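You operate a simulated robot arm through the tools that you are given. There is no shell and no other tool.

You run a simulated two-armed robot. Do the job below in one go: nothing can be reset, and whatever is moved stays where it is left.

TASK
Trim the charger to 29 volts by the multimeter.
Fine: dial on V first, red probe in the red jack, black in the black.
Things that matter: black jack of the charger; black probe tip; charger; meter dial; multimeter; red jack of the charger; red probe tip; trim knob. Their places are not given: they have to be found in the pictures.

The check looks at the end state, three seconds after you hand in, the way a careful person would. Anything else that was tipped, shoved, dropped, spilled or broken makes it a failure.

THE ROBOT
Two 7-joint arms with fingered hands on one trunk that stands fixed in place. Base frame: the origin is at the foot of the trunk, x ahead of it, y to its left, z up. Lengths are in m, angles in degrees, forces in N, time in s.
The left shoulder is at [0.075, 0.17, 1.187], the right one opposite. With the tool pointing down near the work surface each hand reaches from about 0.3 to 0.78 m from the base axis, measured 20 degrees to its own side. Payload 4 kg a hand.
Tool frame (each hand has its own): the origin (TCP) lies between the finger pads and is the grasp point; the fingertips stand 0.026 m ahead of it; z points along the fingers, y is the line along which they close. The gripper opens to 0.132 m. The gripper's body begins 0.073 m behind the TCP. The gripper is a hand of 4 fingers: y runs from the thumb to the fingers, the wrist lies at [0, 0, -0.224] in the tool frame, and closing takes about 1.5 s.
Orientation is told as [roll, pitch, yaw] about the base's x, y, z axes, in that order, counted from this pose: with the fingers straight down and closing along the base's y, the tool's x points along the base's -x, its y along +y and its z along -z.

THE INTERFACE
- The arms move only by the tool drive_tool. It takes "left_steps", "right_steps" or both (then of equal length, played together; a hand with none holds still); each is a list of rows, each an object (a shift or turn left out is 0, a gripper value left out holds the last) with "angular": the turn, a rotation vector about the base's x, y, z in degrees, a list of three; "offset": the shift along the base's x, y, z in m, a list of three; "grip": the opening, from 0 (shut) to 1 (fully open). In form: [{"angular": [rx, ry, rz], "offset": [tx, ty, tz], "grip": grip}, ...]. A call has 1 to 20 rows; each row shifts and turns the commanded pose from where the row before left it. Rows are played at 5 a second. More than 0.05 m and 8.6 degrees between two rows, or a gripper value outside its range, and nothing of the call is played. Where a pose cannot be reached the arm comes as near as it can. A force on the tool above 60 N (or 10 N above the force at the start of the call, whichever is more), or a blocked arm, ends the call early, and 0.2 s more pass. The fingers move at their own pace (about 0.108 m/s each) and stop on an object; they squeeze with about 28 N. The grip force told is the motor's: it shows also when the fingers shut on nothing. Time passes only in rows, and 0.2 s behind the last, so rows that do not move let the fingers close. The reply holds the time, the measured pose of the TCP, the force on the tool along the base axes, the opening and the grip force, in the units named above and with some noise, with the torque about the TCP (base axes, N m) and any sound that the robot's microphone picked up, and new pictures: "views" is both (left out), scene, wrist or none (wrist: the cameras of the hands that moved).
- Cameras (640 x 400 px; columns grow to the right, rows downward): "scene" is now at [0.1533, 0.0469, 1.3687]; the picture's right is [0.50, -0.86, 0.00], its down [-0.46, -0.27, -0.84] and it looks along [0.73, 0.42, -0.54] (base axes); focal length 314 px, centre (320, 200). "left" rides on the left gripper at [-0.073, 0.006, -0.094] in its tool frame; the picture's right is [-0.08, -1.00, 0.00], its down [0.78, -0.06, -0.62] and it looks along [0.61, -0.05, 0.79] (tool axes); focal length 230 px, centre (320, 200). "right" rides on the right gripper at [0.073, 0.006, -0.094] in its tool frame; the picture's right is [-0.08, 1.00, 0.00], its down [-0.79, -0.06, -0.62] and it looks along [-0.61, -0.05, 0.79] (tool axes); focal length 230 px, centre (320, 200).
- slide_trunk(by): slides the trunk up (or, below 0, down) by that many m; the arms and the scene camera ride with it, the base frame stays. It gives what a move gives, with no picture.
- grasp_type(shape, hand): the hand has 4 fingers and takes this shape, open, in about a second: jaw (thumb against the fingers, like two jaws); tri (thumb and two fingers); tip (a fingertip pinch); poke (one finger out to press); point (the index stretched); flat (the hand flat); cup (the hand cupped); fist (a fist). The gripper value then closes the fingers along that shape, each until it touches; the sizes above hold for jaw. It gives what a move gives, with no picture.
- turn_head(pan, tilt): turns the head with the scene camera to pan (to the left, within 80 degrees either way) and tilt (down, from -29 to 69), counted from straight ahead of the robot. It gives what a move gives, and a new picture of the scene camera.
- measure_at(camera, pixels): for up to 12 pixels [column, row] of the newest picture of that camera ("zoom" is the newest enlarged one), the place [x, y, z] in the base frame of the surface seen there, good to about 0.003 m. The clock stands still meanwhile.
- enlarge(camera, box): a new picture of the part [left, top, right, bottom] of that camera's present view, enlarged. The clock stands still meanwhile.
- sign_off(): hands the job in; it is judged then, once.

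Open the grippers and draw the arms clear of the work before you hand the job in, unless the task says otherwise.

The tools are called after ">>>" as name(argument=value, ...) on one line, values as JSON. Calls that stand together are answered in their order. drive_tool: Moves the arms, as the interface text tells. Its arguments: {"type":"object","properties":{"left_steps":{"type":"array","items":{"type":"object","properties":{"angular":{"type":"array","items":{"type":"number"}},"offset":{"type":"array","items":{"type":"number"}},"grip":{"type":"number"}}}},"right_steps":{"type":"array","items":{"type":"object","properties":{"angular":{"type":"array","items":{"type":"number"}},"offset":{"type":"array","items":{"type":"number"}},"grip":{"type":"number"}}}},"views":{"type":"string","enum":["both","scene","wrist","none"]}},"required":[]} The other tools are called the same way: slide_trunk (by) slides the trunk up or down; grasp_type (shape, hand) gives the hand a shape; turn_head (pan, tilt) turns the head that bears the scene camera; measure_at (camera, pixels) gives the place of the surface under pixels of a picture; enlarge (camera, box) takes an enlarged picture of a part of a camera's view; sign_off () hands the job in.

At the start:

```text
t: 0.0
left_tool_pos: [0.4186, 0.4808, 1.1994]
left_tool_rot: [0.0, 0.0, 0.0]
left_force: [-0.8, 0.4, 0.0]
left_torque: [-0.02, -0.04, -0.04]
left_width: 0.1317
left_grip_force: 0.0
left_shape: jaw
right_tool_pos: [0.4541, 0.0722, 1.127]
right_tool_rot: [0.0, 0.0, 0.0]
right_force: [0.5, -0.6, 0.2]
right_torque: [0.02, -0.01, 0.0]
right_width: 0.1318
right_grip_force: 0.1
right_shape: jaw
trunk travel left (down, up): [-0.2, 0.151]
head pan, tilt: [30.2, 32.4]
```

scene: 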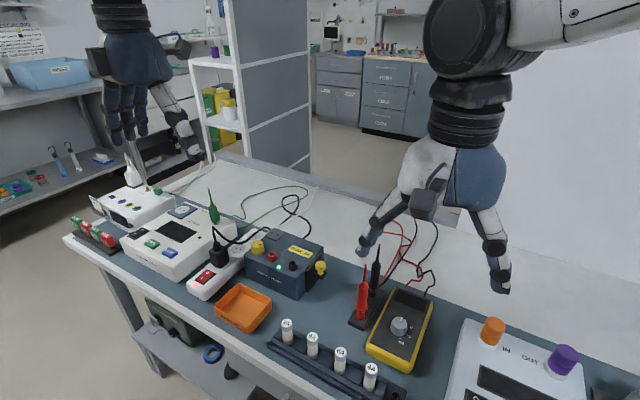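
right: 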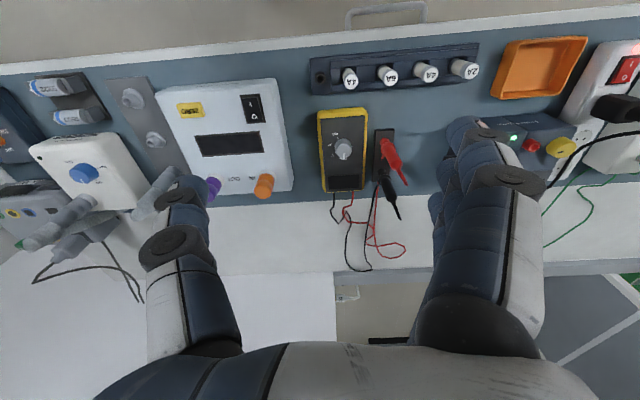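
left: 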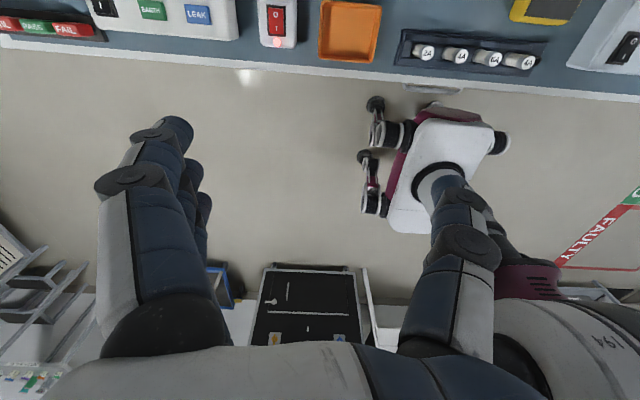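

The scene shows the blue charger box around (285,265), the meter around (400,330) and the probes in a holder around (368,295). I'll enlarge these parts to see details.

>>> enlarge(camera="scene", box=[220, 210, 350, 310])

>>> enlarge(camera="scene", box=[330, 230, 460, 390])

>>> enlarge(camera="right", box=[300, 90, 420, 230])

```text
4.00 times, centred on (285, 260) of scene
```

zoom: 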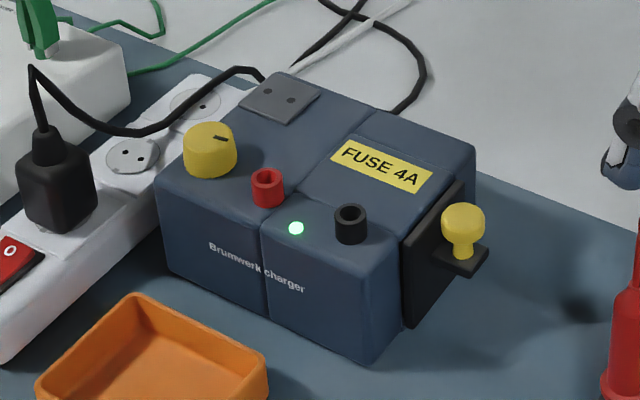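

```text
2.50 times, centred on (395, 310) of scene
```

zoom: 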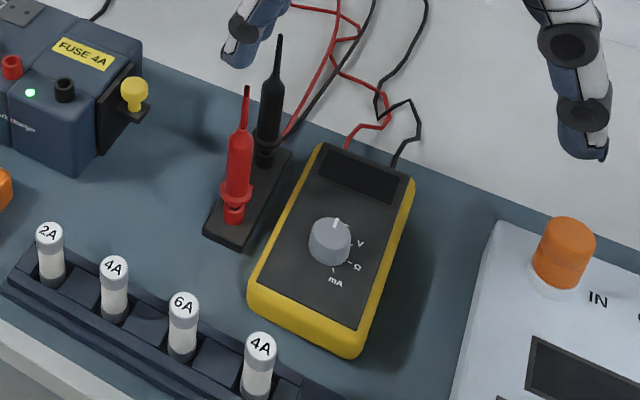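

```text
2.86 times, centred on (360, 160) of right
```

zoom: 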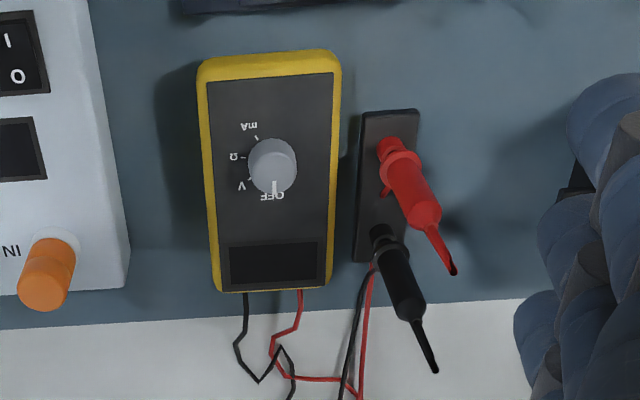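

The enlarged view shows the trim knob (yellow with a pointer) at scene (257,248), red jack (272,256), black jack (292,265); probes stand in a holder with flange down. I'll measure these.

>>> measure_at(camera="scene", pixels=[[257, 243], [272, 253], [292, 262], [272, 262], [302, 282], [399, 322], [400, 335], [363, 285], [376, 262], [375, 248], [362, 318], [410, 305]])

>>> measure_at(camera="right", pixels=[[344, 148], [385, 143], [392, 155], [404, 182], [384, 180], [389, 190], [398, 217], [388, 130], [330, 115], [360, 190], [355, 112], [324, 188]])

>>> enlarge(camera="scene", box=[340, 240, 400, 340])

```text
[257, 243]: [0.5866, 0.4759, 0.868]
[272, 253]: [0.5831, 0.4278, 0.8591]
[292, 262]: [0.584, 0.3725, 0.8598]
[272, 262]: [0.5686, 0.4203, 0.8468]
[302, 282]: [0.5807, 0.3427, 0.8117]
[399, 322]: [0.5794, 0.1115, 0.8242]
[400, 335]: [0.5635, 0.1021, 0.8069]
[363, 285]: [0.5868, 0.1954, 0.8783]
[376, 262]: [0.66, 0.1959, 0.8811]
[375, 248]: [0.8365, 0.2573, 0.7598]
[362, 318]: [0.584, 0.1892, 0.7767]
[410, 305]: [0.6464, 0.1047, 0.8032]
```

```text
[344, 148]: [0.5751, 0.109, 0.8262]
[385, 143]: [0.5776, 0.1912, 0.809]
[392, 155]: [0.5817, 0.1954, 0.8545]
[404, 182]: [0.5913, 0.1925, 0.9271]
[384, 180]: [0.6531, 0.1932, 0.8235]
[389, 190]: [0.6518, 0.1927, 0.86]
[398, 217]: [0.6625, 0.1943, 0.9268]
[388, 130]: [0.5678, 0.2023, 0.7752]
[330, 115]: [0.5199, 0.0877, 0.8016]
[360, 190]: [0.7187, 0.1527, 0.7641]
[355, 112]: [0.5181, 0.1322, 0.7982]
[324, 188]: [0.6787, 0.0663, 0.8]
```

```text
4.00 times, centred on (370, 290) of scene
```

zoom: 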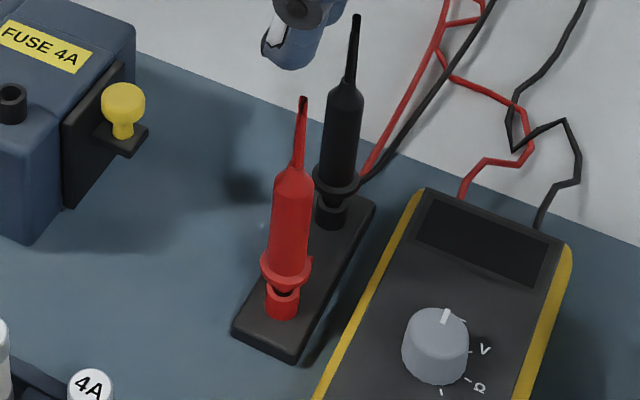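

The probe handles stand at about (0.583,0.192) and (0.655,0.193), with tops near z 0.93; the dial sits at (0.577,0.110). I'll lower the right hand a bit to get a close look at dial and probes with its camera.

>>> drive_tool(right_steps=[{"offset": [0.003, 0.01, -0.03]}, {"offset": [0.003, 0.01, -0.03]}, {"offset": [0.003, 0.01, -0.03]}, {"offset": [0.002, 0.01, -0.03]}, {"offset": [0.002, 0.007, -0.02]}, {}], views="both")

```text
t: 1.4
left_tool_pos: [0.4176, 0.4816, 1.2005]
left_tool_rot: [0.0, -0.1, 0.0]
left_force: [0.1, 0.1, -0.5]
left_torque: [-0.04, -0.02, -0.02]
left_width: 0.1319
left_grip_force: 0.0
left_shape: jaw
right_tool_pos: [0.4814, 0.1134, 1.0038]
right_tool_rot: [2.3, -0.5, -2.1]
right_force: [0.2, -0.3, -0.7]
right_torque: [0.02, -0.02, 0.04]
right_width: 0.1319
right_grip_force: 0.1
right_shape: jaw
trunk travel left (down, up): [-0.2, 0.151]
head pan, tilt: [30.2, 32.4]
```

scene: 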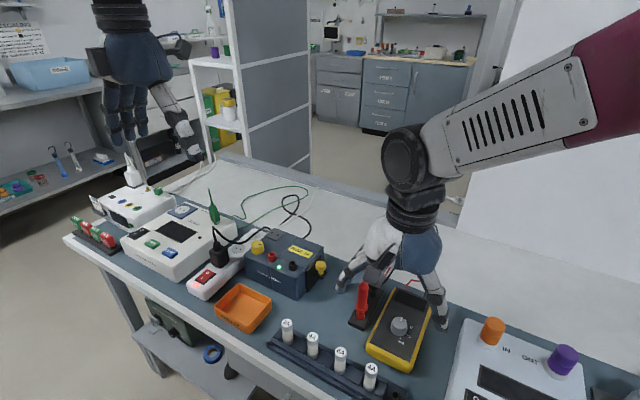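
right: 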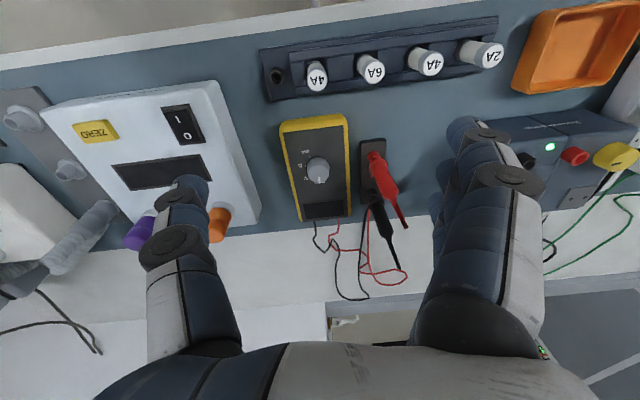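

The right hand is over the meter; I'll let it settle a moment and enlarge the dial (318,172) and the probes (385,200).

>>> drive_tool(right_steps=[{}, {}], views="wrist")

>>> enlarge(camera="right", box=[275, 110, 355, 230])

>>> enlarge(camera="right", box=[345, 130, 425, 280])

```text
t: 2.0
left_tool_pos: [0.4179, 0.4807, 1.2002]
left_tool_rot: [0.0, -0.1, -0.1]
left_force: [-0.3, 0.3, 0.5]
left_torque: [0.02, -0.01, 0.0]
left_width: 0.1317
left_grip_force: 0.0
left_shape: jaw
right_tool_pos: [0.4817, 0.1123, 1.0]
right_tool_rot: [2.1, -0.1, -2.3]
right_force: [0.1, -0.7, -1.5]
right_torque: [0.02, -0.02, -0.04]
right_width: 0.132
right_grip_force: 0.1
right_shape: jaw
trunk travel left (down, up): [-0.2, 0.151]
head pan, tilt: [30.2, 32.4]
```

right: 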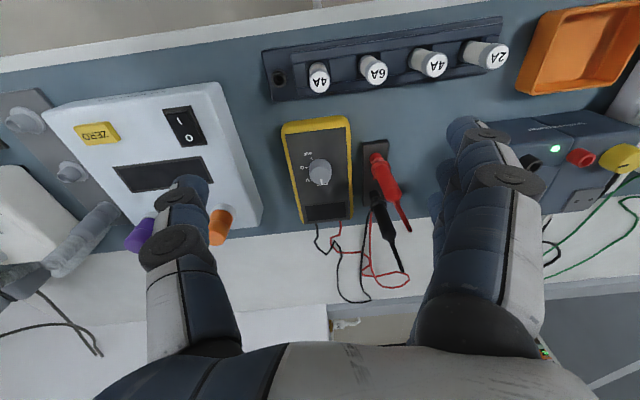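

```text
3.33 times, centred on (315, 170) of right
```

zoom: 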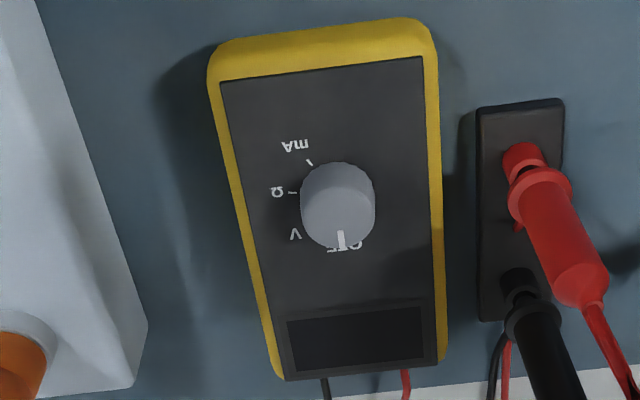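

```text
2.67 times, centred on (385, 205) of right
```

zoom: 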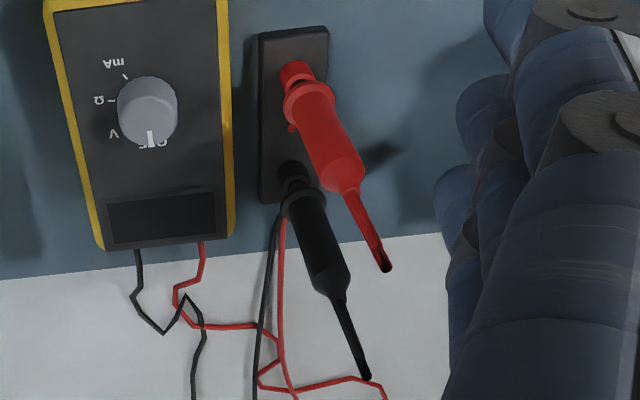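

The wrist pictures show the probes' flanges close to the holder's coloured collars. I'll enlarge further to see which end is the tip.

>>> enlarge(camera="scene", box=[350, 295, 380, 325])

>>> enlarge(camera="scene", box=[355, 255, 385, 285])

>>> enlarge(camera="right", box=[355, 135, 415, 235])

```text
13.33 times, centred on (365, 310) of scene
```

zoom: 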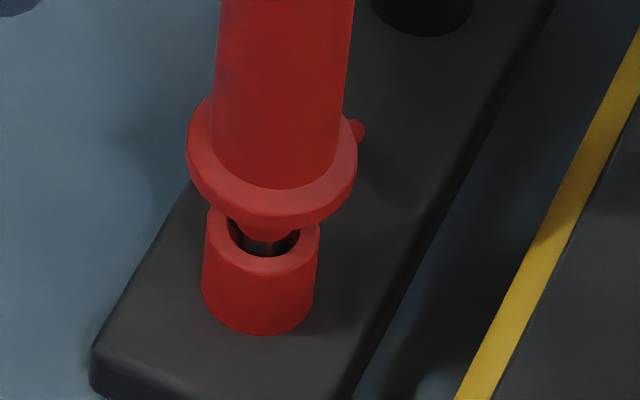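

```text
13.33 times, centred on (370, 270) of scene
```

zoom: 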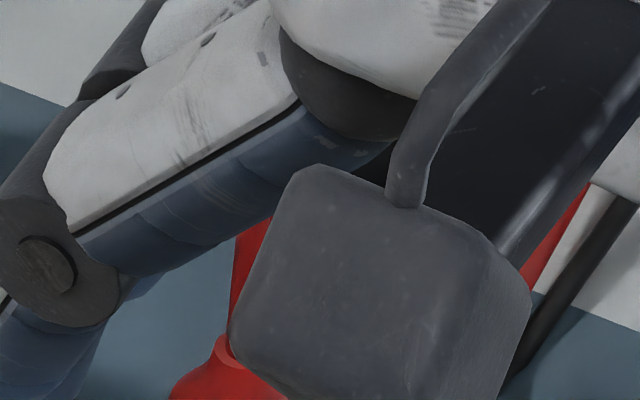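

```text
4.00 times, centred on (385, 185) of right
```

zoom: 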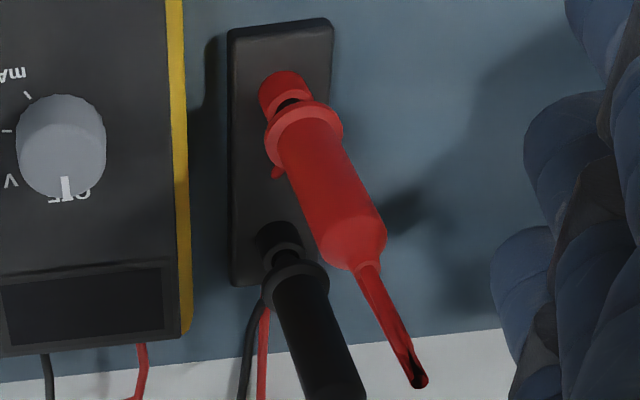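

The zoom shows a thin metal tip going down into the red collar, so the tips are the lower ends and the handle can be gripped from above. I'll measure probe heights and dial points.

>>> measure_at(camera="zoom", pixels=[[285, 85], [305, 118], [330, 190], [345, 240], [355, 258], [370, 280], [395, 335], [417, 382], [275, 240], [298, 275], [320, 350], [60, 150]])

>>> measure_at(camera="right", pixels=[[385, 222], [397, 255], [402, 270], [383, 205], [320, 168], [320, 172], [300, 150], [530, 162], [580, 157], [613, 155], [440, 62], [320, 75]])

```text
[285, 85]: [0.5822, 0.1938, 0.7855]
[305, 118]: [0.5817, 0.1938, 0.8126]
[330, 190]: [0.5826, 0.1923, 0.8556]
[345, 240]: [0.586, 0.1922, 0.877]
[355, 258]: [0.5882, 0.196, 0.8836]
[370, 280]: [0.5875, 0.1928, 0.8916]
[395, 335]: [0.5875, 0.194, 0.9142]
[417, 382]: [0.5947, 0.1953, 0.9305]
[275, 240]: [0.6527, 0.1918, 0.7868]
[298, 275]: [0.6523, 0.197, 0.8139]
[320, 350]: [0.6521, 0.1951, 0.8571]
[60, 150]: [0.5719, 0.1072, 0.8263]
```

```text
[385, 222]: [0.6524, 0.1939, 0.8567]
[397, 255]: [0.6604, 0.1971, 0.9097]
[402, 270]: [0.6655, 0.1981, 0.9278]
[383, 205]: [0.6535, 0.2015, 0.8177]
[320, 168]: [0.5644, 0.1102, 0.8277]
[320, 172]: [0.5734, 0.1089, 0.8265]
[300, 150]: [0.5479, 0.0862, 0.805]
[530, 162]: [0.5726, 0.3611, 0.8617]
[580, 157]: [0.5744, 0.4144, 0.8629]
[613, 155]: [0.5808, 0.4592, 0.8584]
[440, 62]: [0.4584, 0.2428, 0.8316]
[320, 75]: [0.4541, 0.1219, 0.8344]
```

I'll zoom in on the dial (scene 399,326) and on the charger's jacks to find precise centres.

>>> enlarge(camera="scene", box=[380, 305, 420, 345])

>>> measure_at(camera="zoom", pixels=[[320, 200], [300, 180], [340, 180], [260, 180], [360, 180], [310, 150], [310, 210], [380, 250], [400, 200], [280, 140]])

>>> enlarge(camera="right", box=[300, 150, 340, 190])

```text
10.00 times, centred on (400, 325) of scene
```

zoom: 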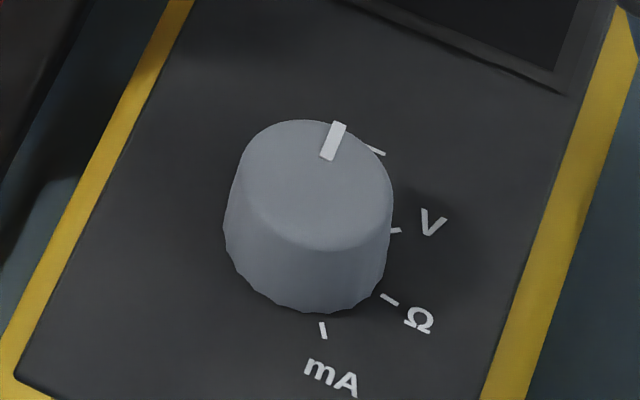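

```text
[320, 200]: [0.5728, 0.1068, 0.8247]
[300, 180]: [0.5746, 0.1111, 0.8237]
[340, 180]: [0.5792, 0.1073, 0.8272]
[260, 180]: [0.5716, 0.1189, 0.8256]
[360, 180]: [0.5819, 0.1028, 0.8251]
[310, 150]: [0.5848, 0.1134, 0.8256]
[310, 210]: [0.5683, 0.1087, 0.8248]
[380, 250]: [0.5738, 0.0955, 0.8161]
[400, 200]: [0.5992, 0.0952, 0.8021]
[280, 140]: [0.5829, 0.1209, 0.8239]
```

```text
10.00 times, centred on (320, 170) of right
```

zoom: 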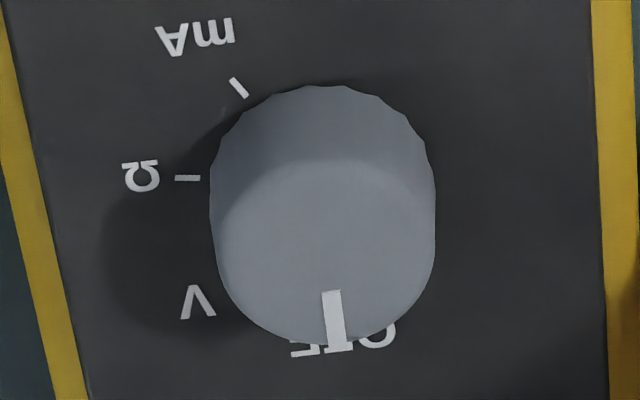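

The dial centre is about (0.576,0.108), top z 0.826, diameter about 34 mm; pointer on OFF (+x) and V about 45° clockwise. I'll bring the right hand over the dial, staying high, and turn the hand so the fingers close along x, away from the probes.

>>> drive_tool(right_steps=[{"offset": [0.0, 0, 0.015], "grip": 0.55}, {"angular": [0, 0, -8.4], "offset": [0.0136, -0.00125, 0.0]}, {"angular": [0, 0, -8.4], "offset": [0.0136, -0.00125, 0.0]}, {"angular": [0, 0, -8.4], "offset": [0.0136, -0.00125, 0.0]}, {"angular": [0, 0, -8.4], "offset": [0.0136, -0.00125, 0.0]}, {"angular": [0, 0, -8.4], "offset": [0.0136, -0.00125, 0.0]}, {"angular": [0, 0, -8.4], "offset": [0.0136, -0.00125, 0.0]}, {"angular": [0, 0, -8.4], "offset": [0.0136, -0.00125, 0.0]}, {"angular": [0, 0, -8.4], "offset": [0.0138, -0.00125, 0.0]}, {}, {}], views="both")

```text
t: 4.6
left_tool_pos: [0.4182, 0.4807, 1.2021]
left_tool_rot: [0.0, 0.0, 0.0]
left_force: [-0.2, 0.3, 0.3]
left_torque: [0.0, -0.01, 0.02]
left_width: 0.1322
left_grip_force: 0.3
left_shape: jaw
right_tool_pos: [0.6081, 0.0723, 1.0258]
right_tool_rot: [1.5, 3.0, -72.5]
right_force: [1.0, -0.8, -0.2]
right_torque: [0.0, 0.02, 0.03]
right_width: 0.0733
right_grip_force: 0.1
right_shape: jaw
trunk travel left (down, up): [-0.2, 0.151]
head pan, tilt: [30.2, 32.4]
stopped in row 11 (right hand): the arm was blocked; the commanded pose is now the measured one
```

scene: 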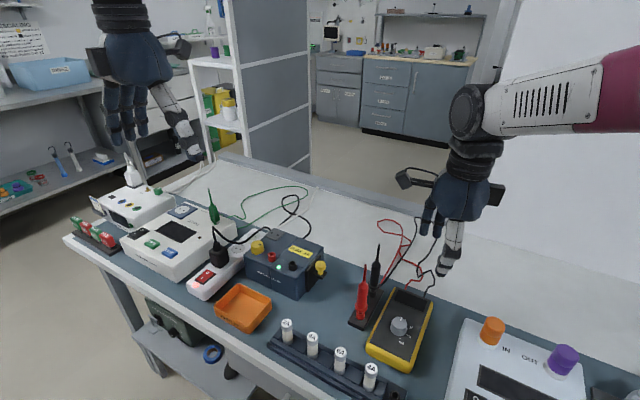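
right: 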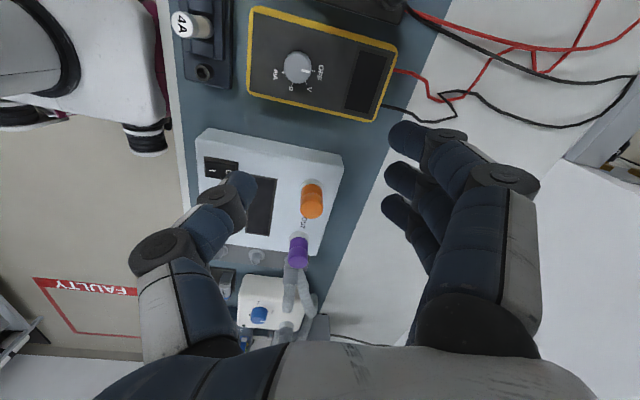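

The right arm came to its limit at (0.608,0.072) with yaw -72, so it suits this spot badly; the left arm is better placed for the whole job. I'll draw the right hand back and out to the right, up clear of everything.

>>> drive_tool(right_steps=[{"angular": [0, 0, 8.4], "offset": [-0.02, -0.01, 0.01]}, {"angular": [0, 0, 8.4], "offset": [-0.02, -0.02, 0.01]}, {"angular": [0, 0, 8.4], "offset": [-0.02, -0.03, 0.01]}, {"angular": [0, 0, 8.4], "offset": [-0.02, -0.03, 0.01]}, {"angular": [0, 0, 8.4], "offset": [-0.02, -0.03, 0.02]}, {"angular": [0, 0, 8.4], "offset": [-0.02, -0.03, 0.02]}, {"angular": [0, 0, 8.4], "offset": [-0.02, -0.03, 0.02]}, {"angular": [0, 0, 8.4], "offset": [-0.02, -0.03, 0.02]}, {"angular": [0, 0, 4], "offset": [-0.02, -0.03, 0.0]}, {}], views="scene")

```text
t: 6.8
left_tool_pos: [0.4183, 0.4818, 1.2006]
left_tool_rot: [0.0, 0.0, 0.0]
left_force: [0.6, -0.2, -0.2]
left_torque: [-0.03, 0.03, 0.0]
left_width: 0.1319
left_grip_force: 0.0
left_shape: jaw
right_tool_pos: [0.4267, -0.1634, 1.1391]
right_tool_rot: [1.3, 2.8, -0.7]
right_force: [1.2, 0.2, 0.1]
right_torque: [0.0, 0.01, -0.02]
right_width: 0.0733
right_grip_force: 0.1
right_shape: jaw
trunk travel left (down, up): [-0.2, 0.151]
head pan, tilt: [30.2, 32.4]
```

scene: 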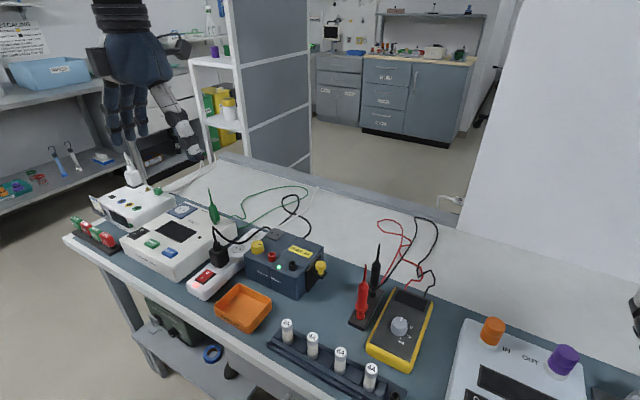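

Right hand is clear. Now I bring the left hand across, high above the probes, and test its reach with a yaw of about -65.

>>> drive_tool(left_steps=[{"offset": [0.015, -0.04, -0.02], "grip": 0.55}, {"offset": [0.015, -0.04, -0.02]}, {"offset": [0.015, -0.04, -0.02]}, {"angular": [0, 0, -8.4], "offset": [0.015, -0.04, -0.02]}, {"angular": [0, 0, -8.4], "offset": [0.015, -0.04, -0.02]}, {"angular": [0, 0, -8.4], "offset": [0.015, -0.04, -0.02]}, {"angular": [0, 0, -8.4], "offset": [0.015, -0.04, -0.02]}, {"angular": [0, 0, -8.4], "offset": [0.015, -0.04, -0.02]}, {"angular": [0, 0, -8.4], "offset": [0.015, -0.035, -0.02]}, {"angular": [0, 0, -8.4], "offset": [0.02, -0.02, -0.02]}, {"angular": [0, 0, -6.2], "offset": [0.003, 0, 0]}, {}, {}], views="both")

```text
t: 9.6
left_tool_pos: [0.5751, 0.1078, 0.9997]
left_tool_rot: [0.0, 0.0, -65.0]
left_force: [0.4, 0.4, 0.1]
left_torque: [0.03, 0.0, 0.03]
left_width: 0.0736
left_grip_force: 0.0
left_shape: jaw
right_tool_pos: [0.4262, -0.1626, 1.1395]
right_tool_rot: [1.3, 2.8, -0.8]
right_force: [0.0, -0.7, 0.4]
right_torque: [0.0, 0.02, 0.0]
right_width: 0.073
right_grip_force: 0.0
right_shape: jaw
trunk travel left (down, up): [-0.2, 0.151]
head pan, tilt: [30.2, 32.4]
```

scene: 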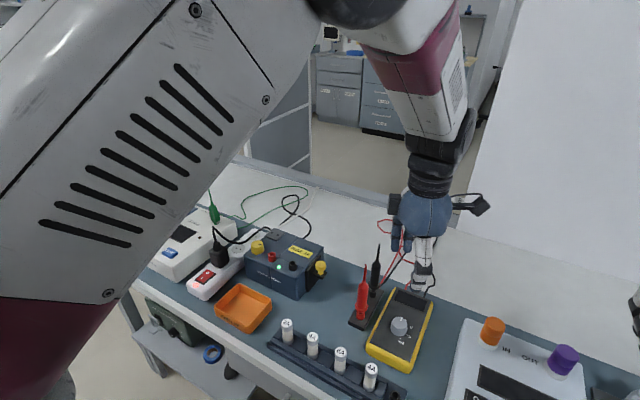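
left: 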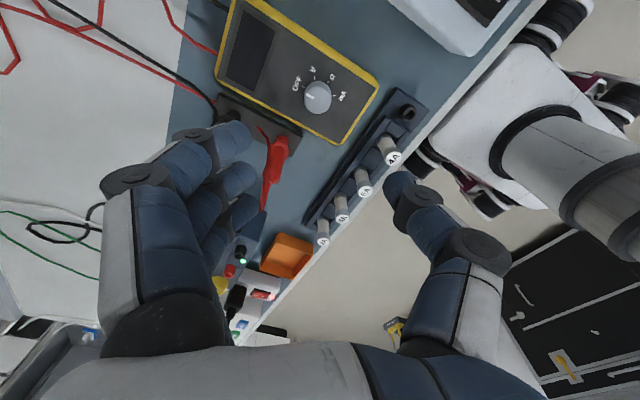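

The left arm tracks exactly: it's at (0.575,0.108,1.000), yaw -65, with the dial directly below at left (316,97). I'll measure the dial from this view to centre on it.

>>> enlarge(camera="left", box=[286, 66, 346, 126])

>>> measure_at(camera="zoom", pixels=[[320, 200], [280, 200], [360, 200], [310, 170], [310, 230], [310, 260], [330, 215]])

```text
6.67 times, centred on (316, 96) of left
```

zoom: 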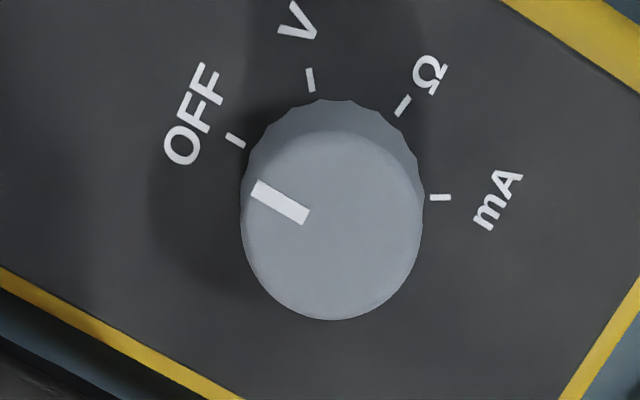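

```text
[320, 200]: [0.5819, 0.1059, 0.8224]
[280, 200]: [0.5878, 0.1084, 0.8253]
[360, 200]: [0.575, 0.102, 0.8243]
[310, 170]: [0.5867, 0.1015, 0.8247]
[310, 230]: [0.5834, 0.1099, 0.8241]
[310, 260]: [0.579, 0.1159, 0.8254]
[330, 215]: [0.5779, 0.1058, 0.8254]
```

Dial centre comes out at about (0.578,0.108), with the marks about 50° apart. I'll centre and descend until fingertips are just above the dial, then check.

>>> drive_tool(left_steps=[{"offset": [0.0027, 0.0002, -0.03]}, {"offset": [0, 0, -0.04]}, {"offset": [0, 0, -0.04]}, {"offset": [0, 0, -0.02]}, {}], views="both")

>>> enlarge(camera="scene", box=[350, 230, 470, 360])

```text
t: 10.8
left_tool_pos: [0.5783, 0.108, 0.8704]
left_tool_rot: [0.0, 0.0, -65.0]
left_force: [-0.4, -0.9, -0.2]
left_torque: [0.05, -0.02, -0.01]
left_width: 0.0732
left_grip_force: 0.1
left_shape: jaw
right_tool_pos: [0.4254, -0.1635, 1.1395]
right_tool_rot: [1.4, 2.6, -0.9]
right_force: [1.1, 0.4, 1.1]
right_torque: [0.02, 0.02, 0.01]
right_width: 0.0731
right_grip_force: 0.0
right_shape: jaw
trunk travel left (down, up): [-0.2, 0.151]
head pan, tilt: [30.2, 32.4]
```

scene: 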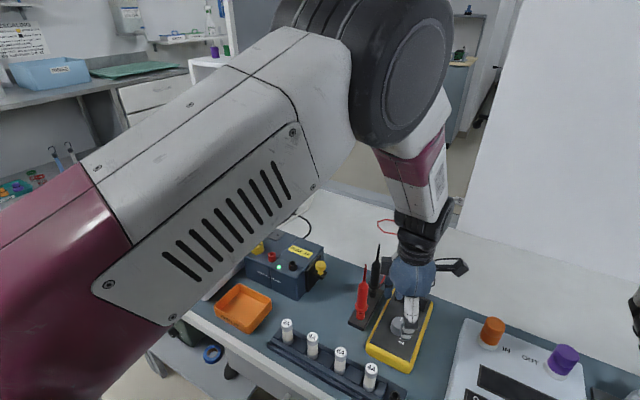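
left: 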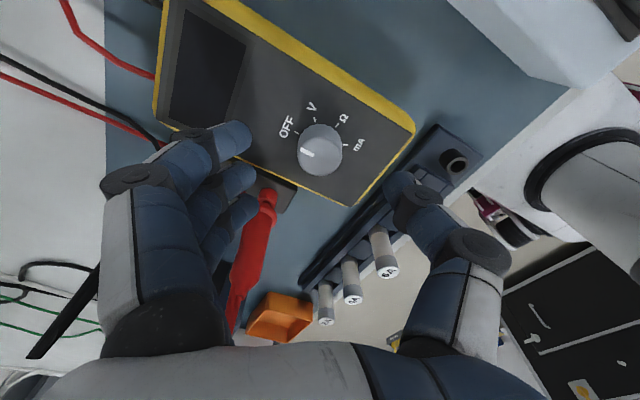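

```text
3.08 times, centred on (410, 295) of scene
```

zoom: 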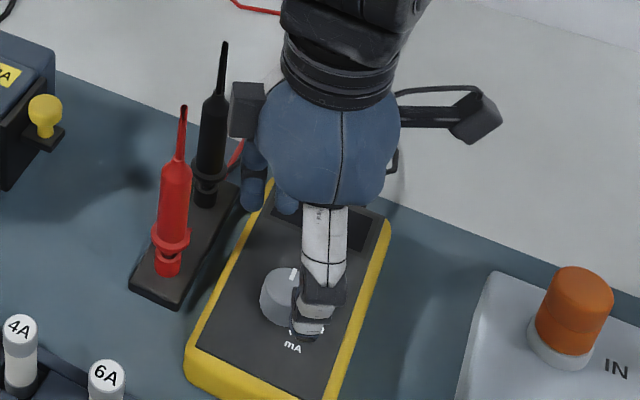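

A grey block on the hand's left side (zoom 247,110) might come near the probes as I descend; I'll measure it and the finger positions.

>>> measure_at(camera="zoom", pixels=[[247, 110], [237, 90], [247, 128], [255, 195], [285, 200], [262, 110], [310, 320], [325, 240], [182, 115], [222, 60]])

```text
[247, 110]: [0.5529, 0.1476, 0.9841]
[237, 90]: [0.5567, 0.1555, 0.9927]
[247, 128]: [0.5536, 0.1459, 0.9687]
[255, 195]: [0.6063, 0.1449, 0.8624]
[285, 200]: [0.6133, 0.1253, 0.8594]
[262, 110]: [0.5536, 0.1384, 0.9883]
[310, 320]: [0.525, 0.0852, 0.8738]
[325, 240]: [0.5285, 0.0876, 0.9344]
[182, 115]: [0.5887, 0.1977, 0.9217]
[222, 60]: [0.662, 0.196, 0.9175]
```

Everything clears. Descend to z≈0.834 and close on the dial.

>>> drive_tool(left_steps=[{"offset": [0, 0, -0.02]}, {"offset": [0, 0, -0.016]}, {}, {"grip": 0.35}, {}, {}], views="both")

>>> enlarge(camera="scene", box=[350, 230, 470, 360])

>>> enlarge(camera="left", box=[200, 80, 440, 240])

```text
t: 12.2
left_tool_pos: [0.5794, 0.106, 0.8338]
left_tool_rot: [0.0, 0.0, -64.9]
left_force: [-0.5, -0.1, -0.3]
left_torque: [0.02, -0.03, 0.04]
left_width: 0.0469
left_grip_force: 0.1
left_shape: jaw
right_tool_pos: [0.4274, -0.1618, 1.1394]
right_tool_rot: [1.4, 2.7, -0.7]
right_force: [0.5, -0.2, 0.1]
right_torque: [0.02, 0.0, 0.0]
right_width: 0.0734
right_grip_force: 0.2
right_shape: jaw
trunk travel left (down, up): [-0.2, 0.151]
head pan, tilt: [30.2, 32.4]
```

scene: 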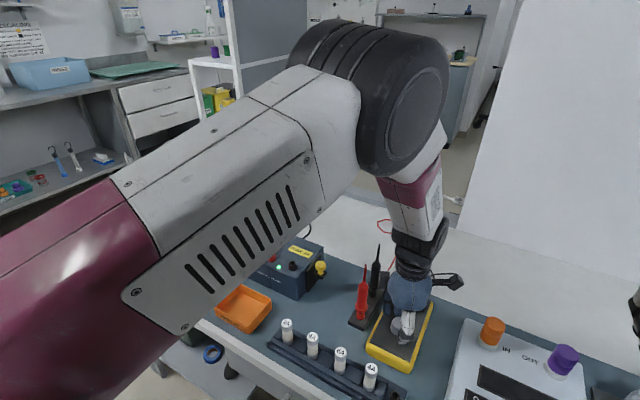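
left: 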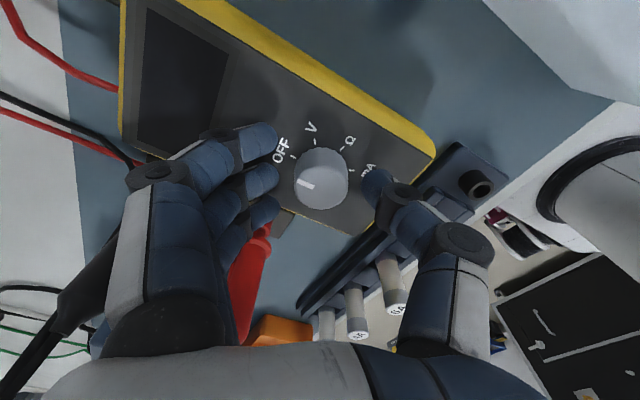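

```text
3.08 times, centred on (410, 295) of scene
```

zoom: 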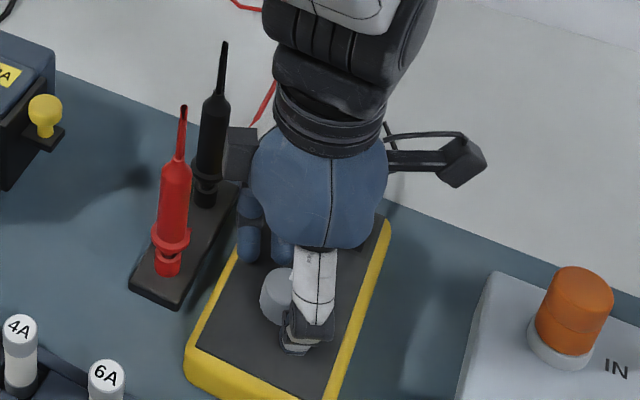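

```text
2.50 times, centred on (320, 160) of left
```

zoom: 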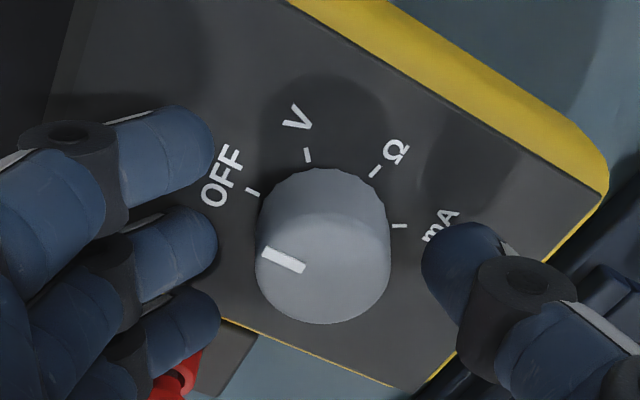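

The middle finger and thumb straddle the dial evenly (zoom: finger edge 218, dial 255–390, thumb 422). Closing now.

>>> drive_tool(left_steps=[{"grip": 0.2}, {"grip": 0.15}, {"grip": 0.1}, {"grip": 0.0}, {}, {}], views="wrist")

>>> enlarge(camera="left", box=[200, 80, 440, 240])

```text
t: 13.6
left_tool_pos: [0.5765, 0.1053, 0.8343]
left_tool_rot: [-0.2, 0.1, -65.0]
left_force: [-14.0, -6.9, -2.3]
left_torque: [-0.06, 0.12, 0.02]
left_width: 0.0097
left_grip_force: 27.5
left_shape: jaw
right_tool_pos: [0.4257, -0.1631, 1.141]
right_tool_rot: [1.5, 2.7, -0.8]
right_force: [0.5, -0.3, 0.7]
right_torque: [0.0, -0.02, -0.04]
right_width: 0.0735
right_grip_force: 0.1
right_shape: jaw
trunk travel left (down, up): [-0.2, 0.151]
head pan, tilt: [30.2, 32.4]
```

left: 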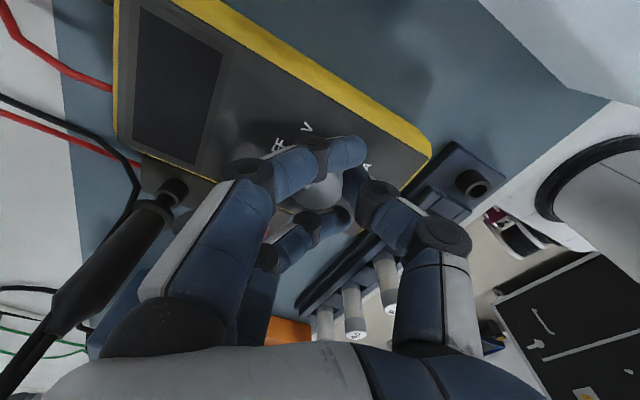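

```text
2.50 times, centred on (320, 160) of left
```

zoom: 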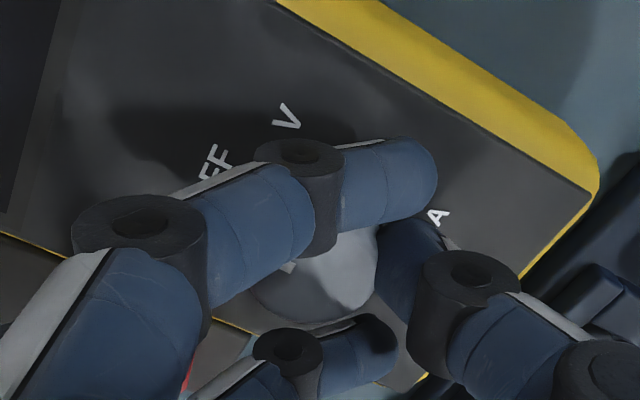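

The outer fingers went past the dial and the tool feels about 15 N sideways. I'll check in the scene that the meter has not moved before turning.

>>> enlarge(camera="scene", box=[330, 230, 460, 390])

```text
2.50 times, centred on (395, 310) of scene
```

zoom: 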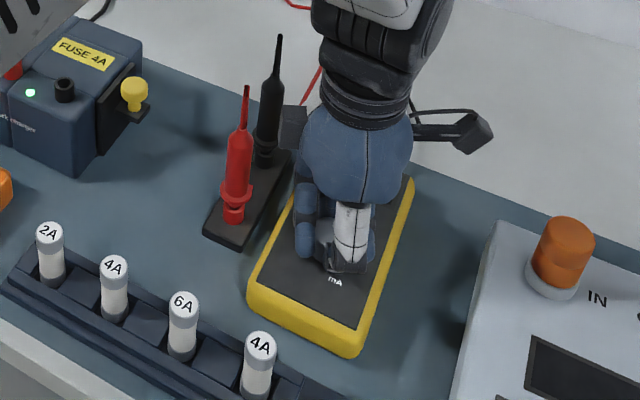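

The meter is unmoved (corners still at (248,300), (360,355)). I'll turn the hand clockwise in small rows and watch the torque.

>>> drive_tool(left_steps=[{"angular": [0, 0, -5]}, {"angular": [0, 0, -5]}, {"angular": [0, 0, -5]}, {"angular": [0, 0, -5]}, {}], views="wrist")

>>> enlarge(camera="scene", box=[370, 270, 440, 350])

```text
t: 14.8
left_tool_pos: [0.5774, 0.1069, 0.8347]
left_tool_rot: [0.0, 0.0, -85.1]
left_force: [-18.0, -3.8, -4.1]
left_torque: [-0.1, 0.24, 0.01]
left_width: 0.0093
left_grip_force: 27.8
left_shape: jaw
right_tool_pos: [0.4246, -0.1634, 1.1407]
right_tool_rot: [1.4, 2.7, -0.9]
right_force: [0.3, -0.5, -0.4]
right_torque: [0.0, 0.02, 0.02]
right_width: 0.0735
right_grip_force: 0.0
right_shape: jaw
trunk travel left (down, up): [-0.2, 0.151]
head pan, tilt: [30.2, 32.4]
```

left: 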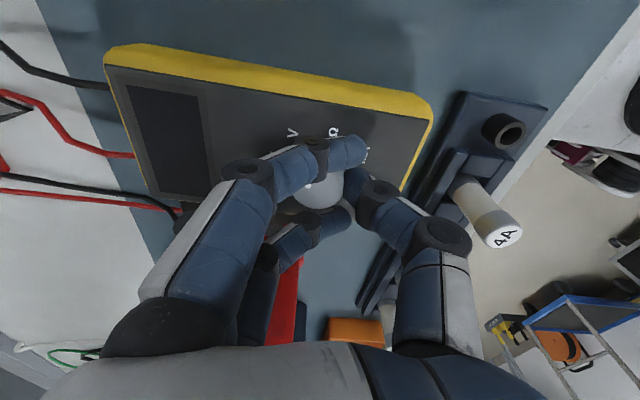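

```text
5.00 times, centred on (405, 310) of scene
```

zoom: 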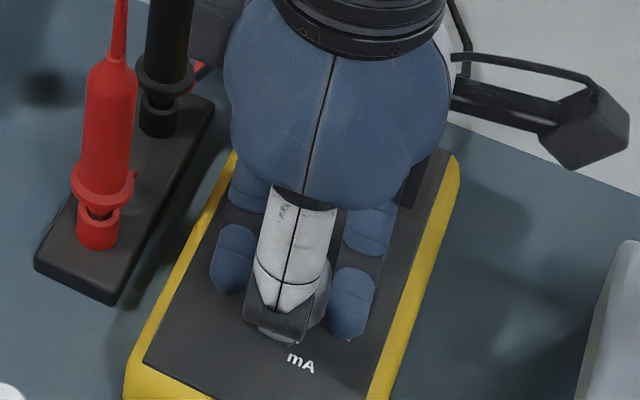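

The hand turned 20°; I look at the dial between the fingers to see whether the pointer turned along.

>>> enlarge(camera="left", box=[260, 110, 400, 230])

```text
3.33 times, centred on (330, 170) of left
```

zoom: 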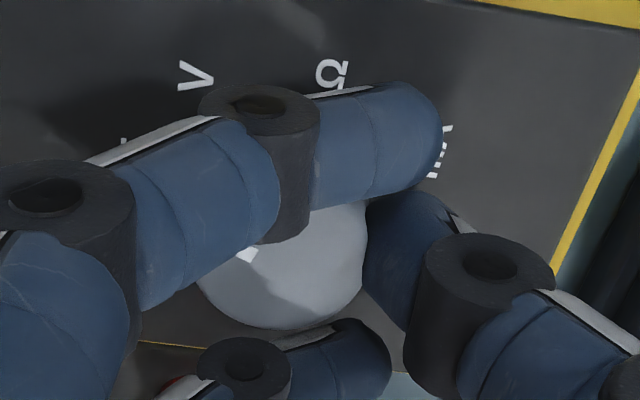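

The pointer's inner end stays at left (308,186) in the hand's view, so the dial turns with the hand. I'll turn the remaining 30°.

>>> drive_tool(left_steps=[{"angular": [0, 0, -6]}, {"angular": [0, 0, -6]}, {"angular": [0, 0, -6]}, {"angular": [0, 0, -6]}, {"angular": [0, 0, -6]}, {}, {}], views="wrist")

>>> enlarge(camera="left", box=[260, 110, 400, 230])

>>> enlarge(camera="scene", box=[370, 270, 440, 350])

```text
t: 16.4
left_tool_pos: [0.5768, 0.1064, 0.834]
left_tool_rot: [0.1, 0.0, -115.0]
left_force: [-19.0, 5.3, -7.4]
left_torque: [0.06, 0.26, 0.01]
left_width: 0.0092
left_grip_force: 28.3
left_shape: jaw
right_tool_pos: [0.4249, -0.1622, 1.1417]
right_tool_rot: [1.5, 2.7, -0.8]
right_force: [-0.4, -0.4, -0.8]
right_torque: [0.01, -0.03, 0.01]
right_width: 0.0734
right_grip_force: 0.0
right_shape: jaw
trunk travel left (down, up): [-0.2, 0.151]
head pan, tilt: [30.2, 32.4]
```

left: 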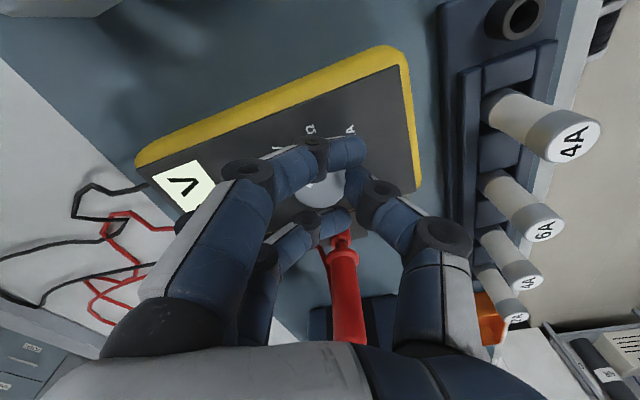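

```text
3.33 times, centred on (330, 170) of left
```

zoom: 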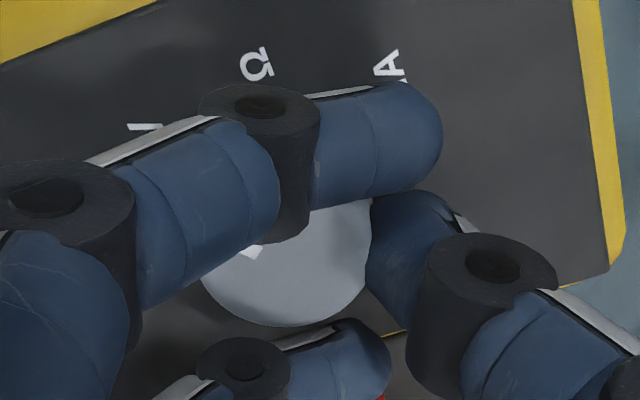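

```text
5.00 times, centred on (405, 310) of scene
```

zoom: 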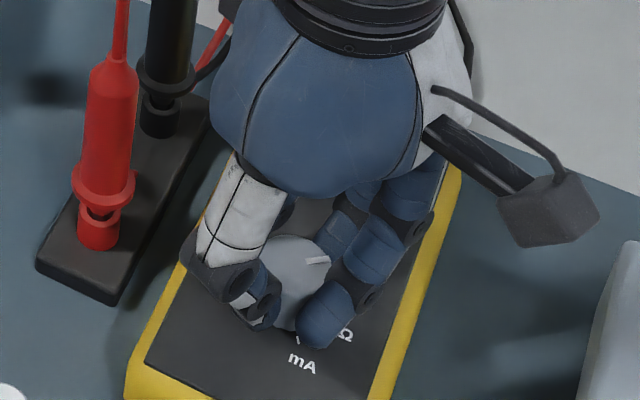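

The display is lit and shows "V" (left (185,185)), so the dial is on V. I open the fingers and lift straight up.

>>> drive_tool(left_steps=[{"grip": 0.3}, {"grip": 0.5}, {"grip": 0.55}, {}, {"offset": [0, 0, 0.03]}, {"offset": [0, 0, 0.04]}, {"offset": [0, 0, 0.04]}, {"offset": [0, 0, 0.04]}, {"offset": [0, 0, 0.02]}, {}], views="both")

>>> enlarge(camera="scene", box=[340, 250, 440, 350])

>>> enlarge(camera="left", box=[230, 40, 400, 150])

```text
t: 18.6
left_tool_pos: [0.58, 0.109, 1.0042]
left_tool_rot: [-0.1, 0.1, -115.0]
left_force: [-1.0, 0.5, 0.3]
left_torque: [0.0, -0.01, 0.02]
left_width: 0.072
left_grip_force: 0.2
left_shape: jaw
right_tool_pos: [0.4267, -0.1626, 1.1403]
right_tool_rot: [1.4, 2.7, -0.8]
right_force: [-0.3, 0.0, -1.3]
right_torque: [0.01, -0.02, 0.02]
right_width: 0.0732
right_grip_force: 0.1
right_shape: jaw
trunk travel left (down, up): [-0.2, 0.151]
head pan, tilt: [30.2, 32.4]
```

scene: 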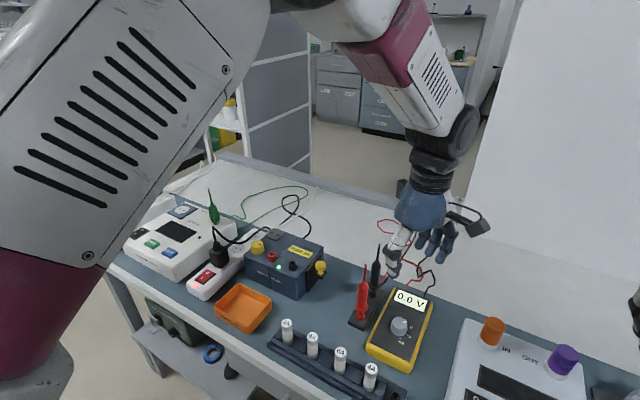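
left: 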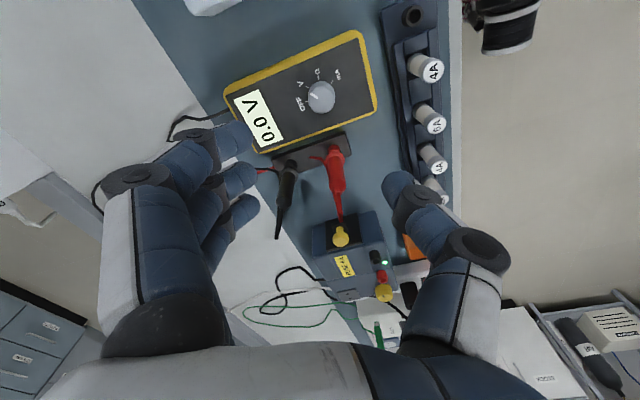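

```text
4.00 times, centred on (390, 300) of scene
```

zoom: 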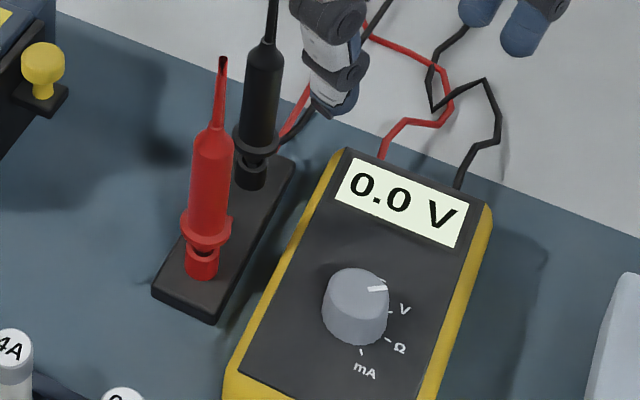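

```text
3.64 times, centred on (315, 95) of left
```

zoom: 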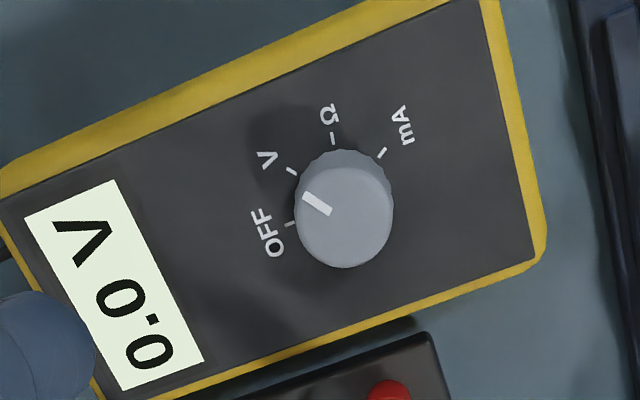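

The meter reads "0.0 V" and the pointer is on V. Since only one finger met the thumb on the dial (lopsided push), I'll try the "tri" shape for the slim probes; first I move up over the red probe at yaw -90.

>>> drive_tool(left_steps=[{"offset": [0, 0, 0.04]}, {"angular": [0, 0, 8.3], "offset": [0.005, 0.03, 0.02]}, {"angular": [0, 0, 8.3], "offset": [0.005, 0.03, 0]}, {"angular": [0, 0, 8.4], "offset": [0.006, 0.026, 0]}, {}], views="none")

>>> grasp_type(hand="left", shape="tri")

>>> drive_tool(left_steps=[{"grip": 0.4}, {}, {}, {}], views="both")

```text
t: 19.8
left_tool_pos: [0.595, 0.1942, 1.0652]
left_tool_rot: [0.0, 0.0, -89.9]
left_force: [0.6, -0.1, -0.4]
left_torque: [0.0, 0.01, 0.03]
left_width: 0.072
left_grip_force: 0.1
left_shape: jaw
right_tool_pos: [0.4258, -0.1621, 1.1412]
right_tool_rot: [1.4, 2.7, -0.8]
right_force: [-0.4, 0.4, -0.6]
right_torque: [-0.02, 0.01, 0.0]
right_width: 0.073
right_grip_force: 0.1
right_shape: jaw
trunk travel left (down, up): [-0.2, 0.151]
head pan, tilt: [30.2, 32.4]
```

```text
t: 20.7
left_tool_pos: [0.5959, 0.1926, 1.0649]
left_tool_rot: [-0.1, 0.0, -90.0]
left_force: [-0.7, 0.3, -0.4]
left_torque: [0.01, -0.02, 0.01]
left_width: 0.132
left_grip_force: 0.0
left_shape: tri
right_tool_pos: [0.4257, -0.1628, 1.1404]
right_tool_rot: [1.3, 2.6, -0.9]
right_force: [-0.6, -0.6, -0.2]
right_torque: [-0.01, -0.01, -0.04]
right_width: 0.0733
right_grip_force: 0.1
right_shape: jaw
trunk travel left (down, up): [-0.2, 0.151]
head pan, tilt: [30.2, 32.4]
```

```text
t: 21.7
left_tool_pos: [0.5958, 0.1924, 1.0651]
left_tool_rot: [-0.1, -0.1, -90.1]
left_force: [0.8, -0.4, 0.2]
left_torque: [0.03, -0.01, 0.0]
left_width: 0.0535
left_grip_force: 0.1
left_shape: tri
right_tool_pos: [0.4259, -0.1617, 1.1394]
right_tool_rot: [1.4, 2.7, -0.8]
right_force: [-0.3, -0.4, 0.5]
right_torque: [0.01, -0.03, 0.02]
right_width: 0.0733
right_grip_force: 0.0
right_shape: jaw
trunk travel left (down, up): [-0.2, 0.151]
head pan, tilt: [30.2, 32.4]
```

scene: 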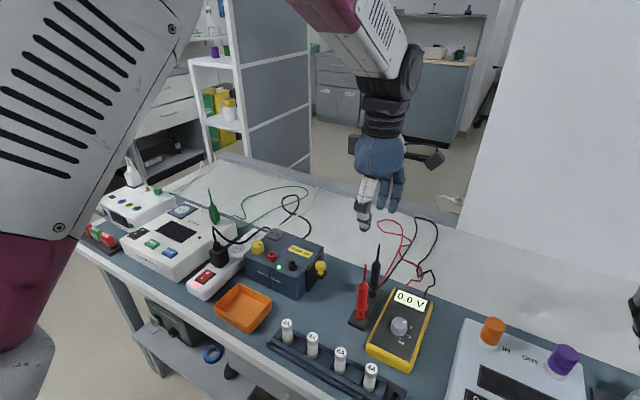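
left: 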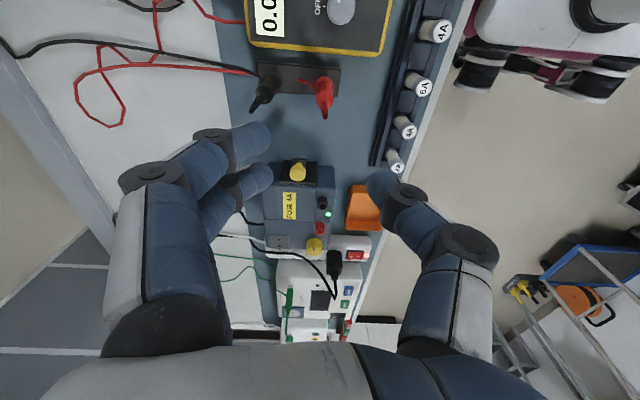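

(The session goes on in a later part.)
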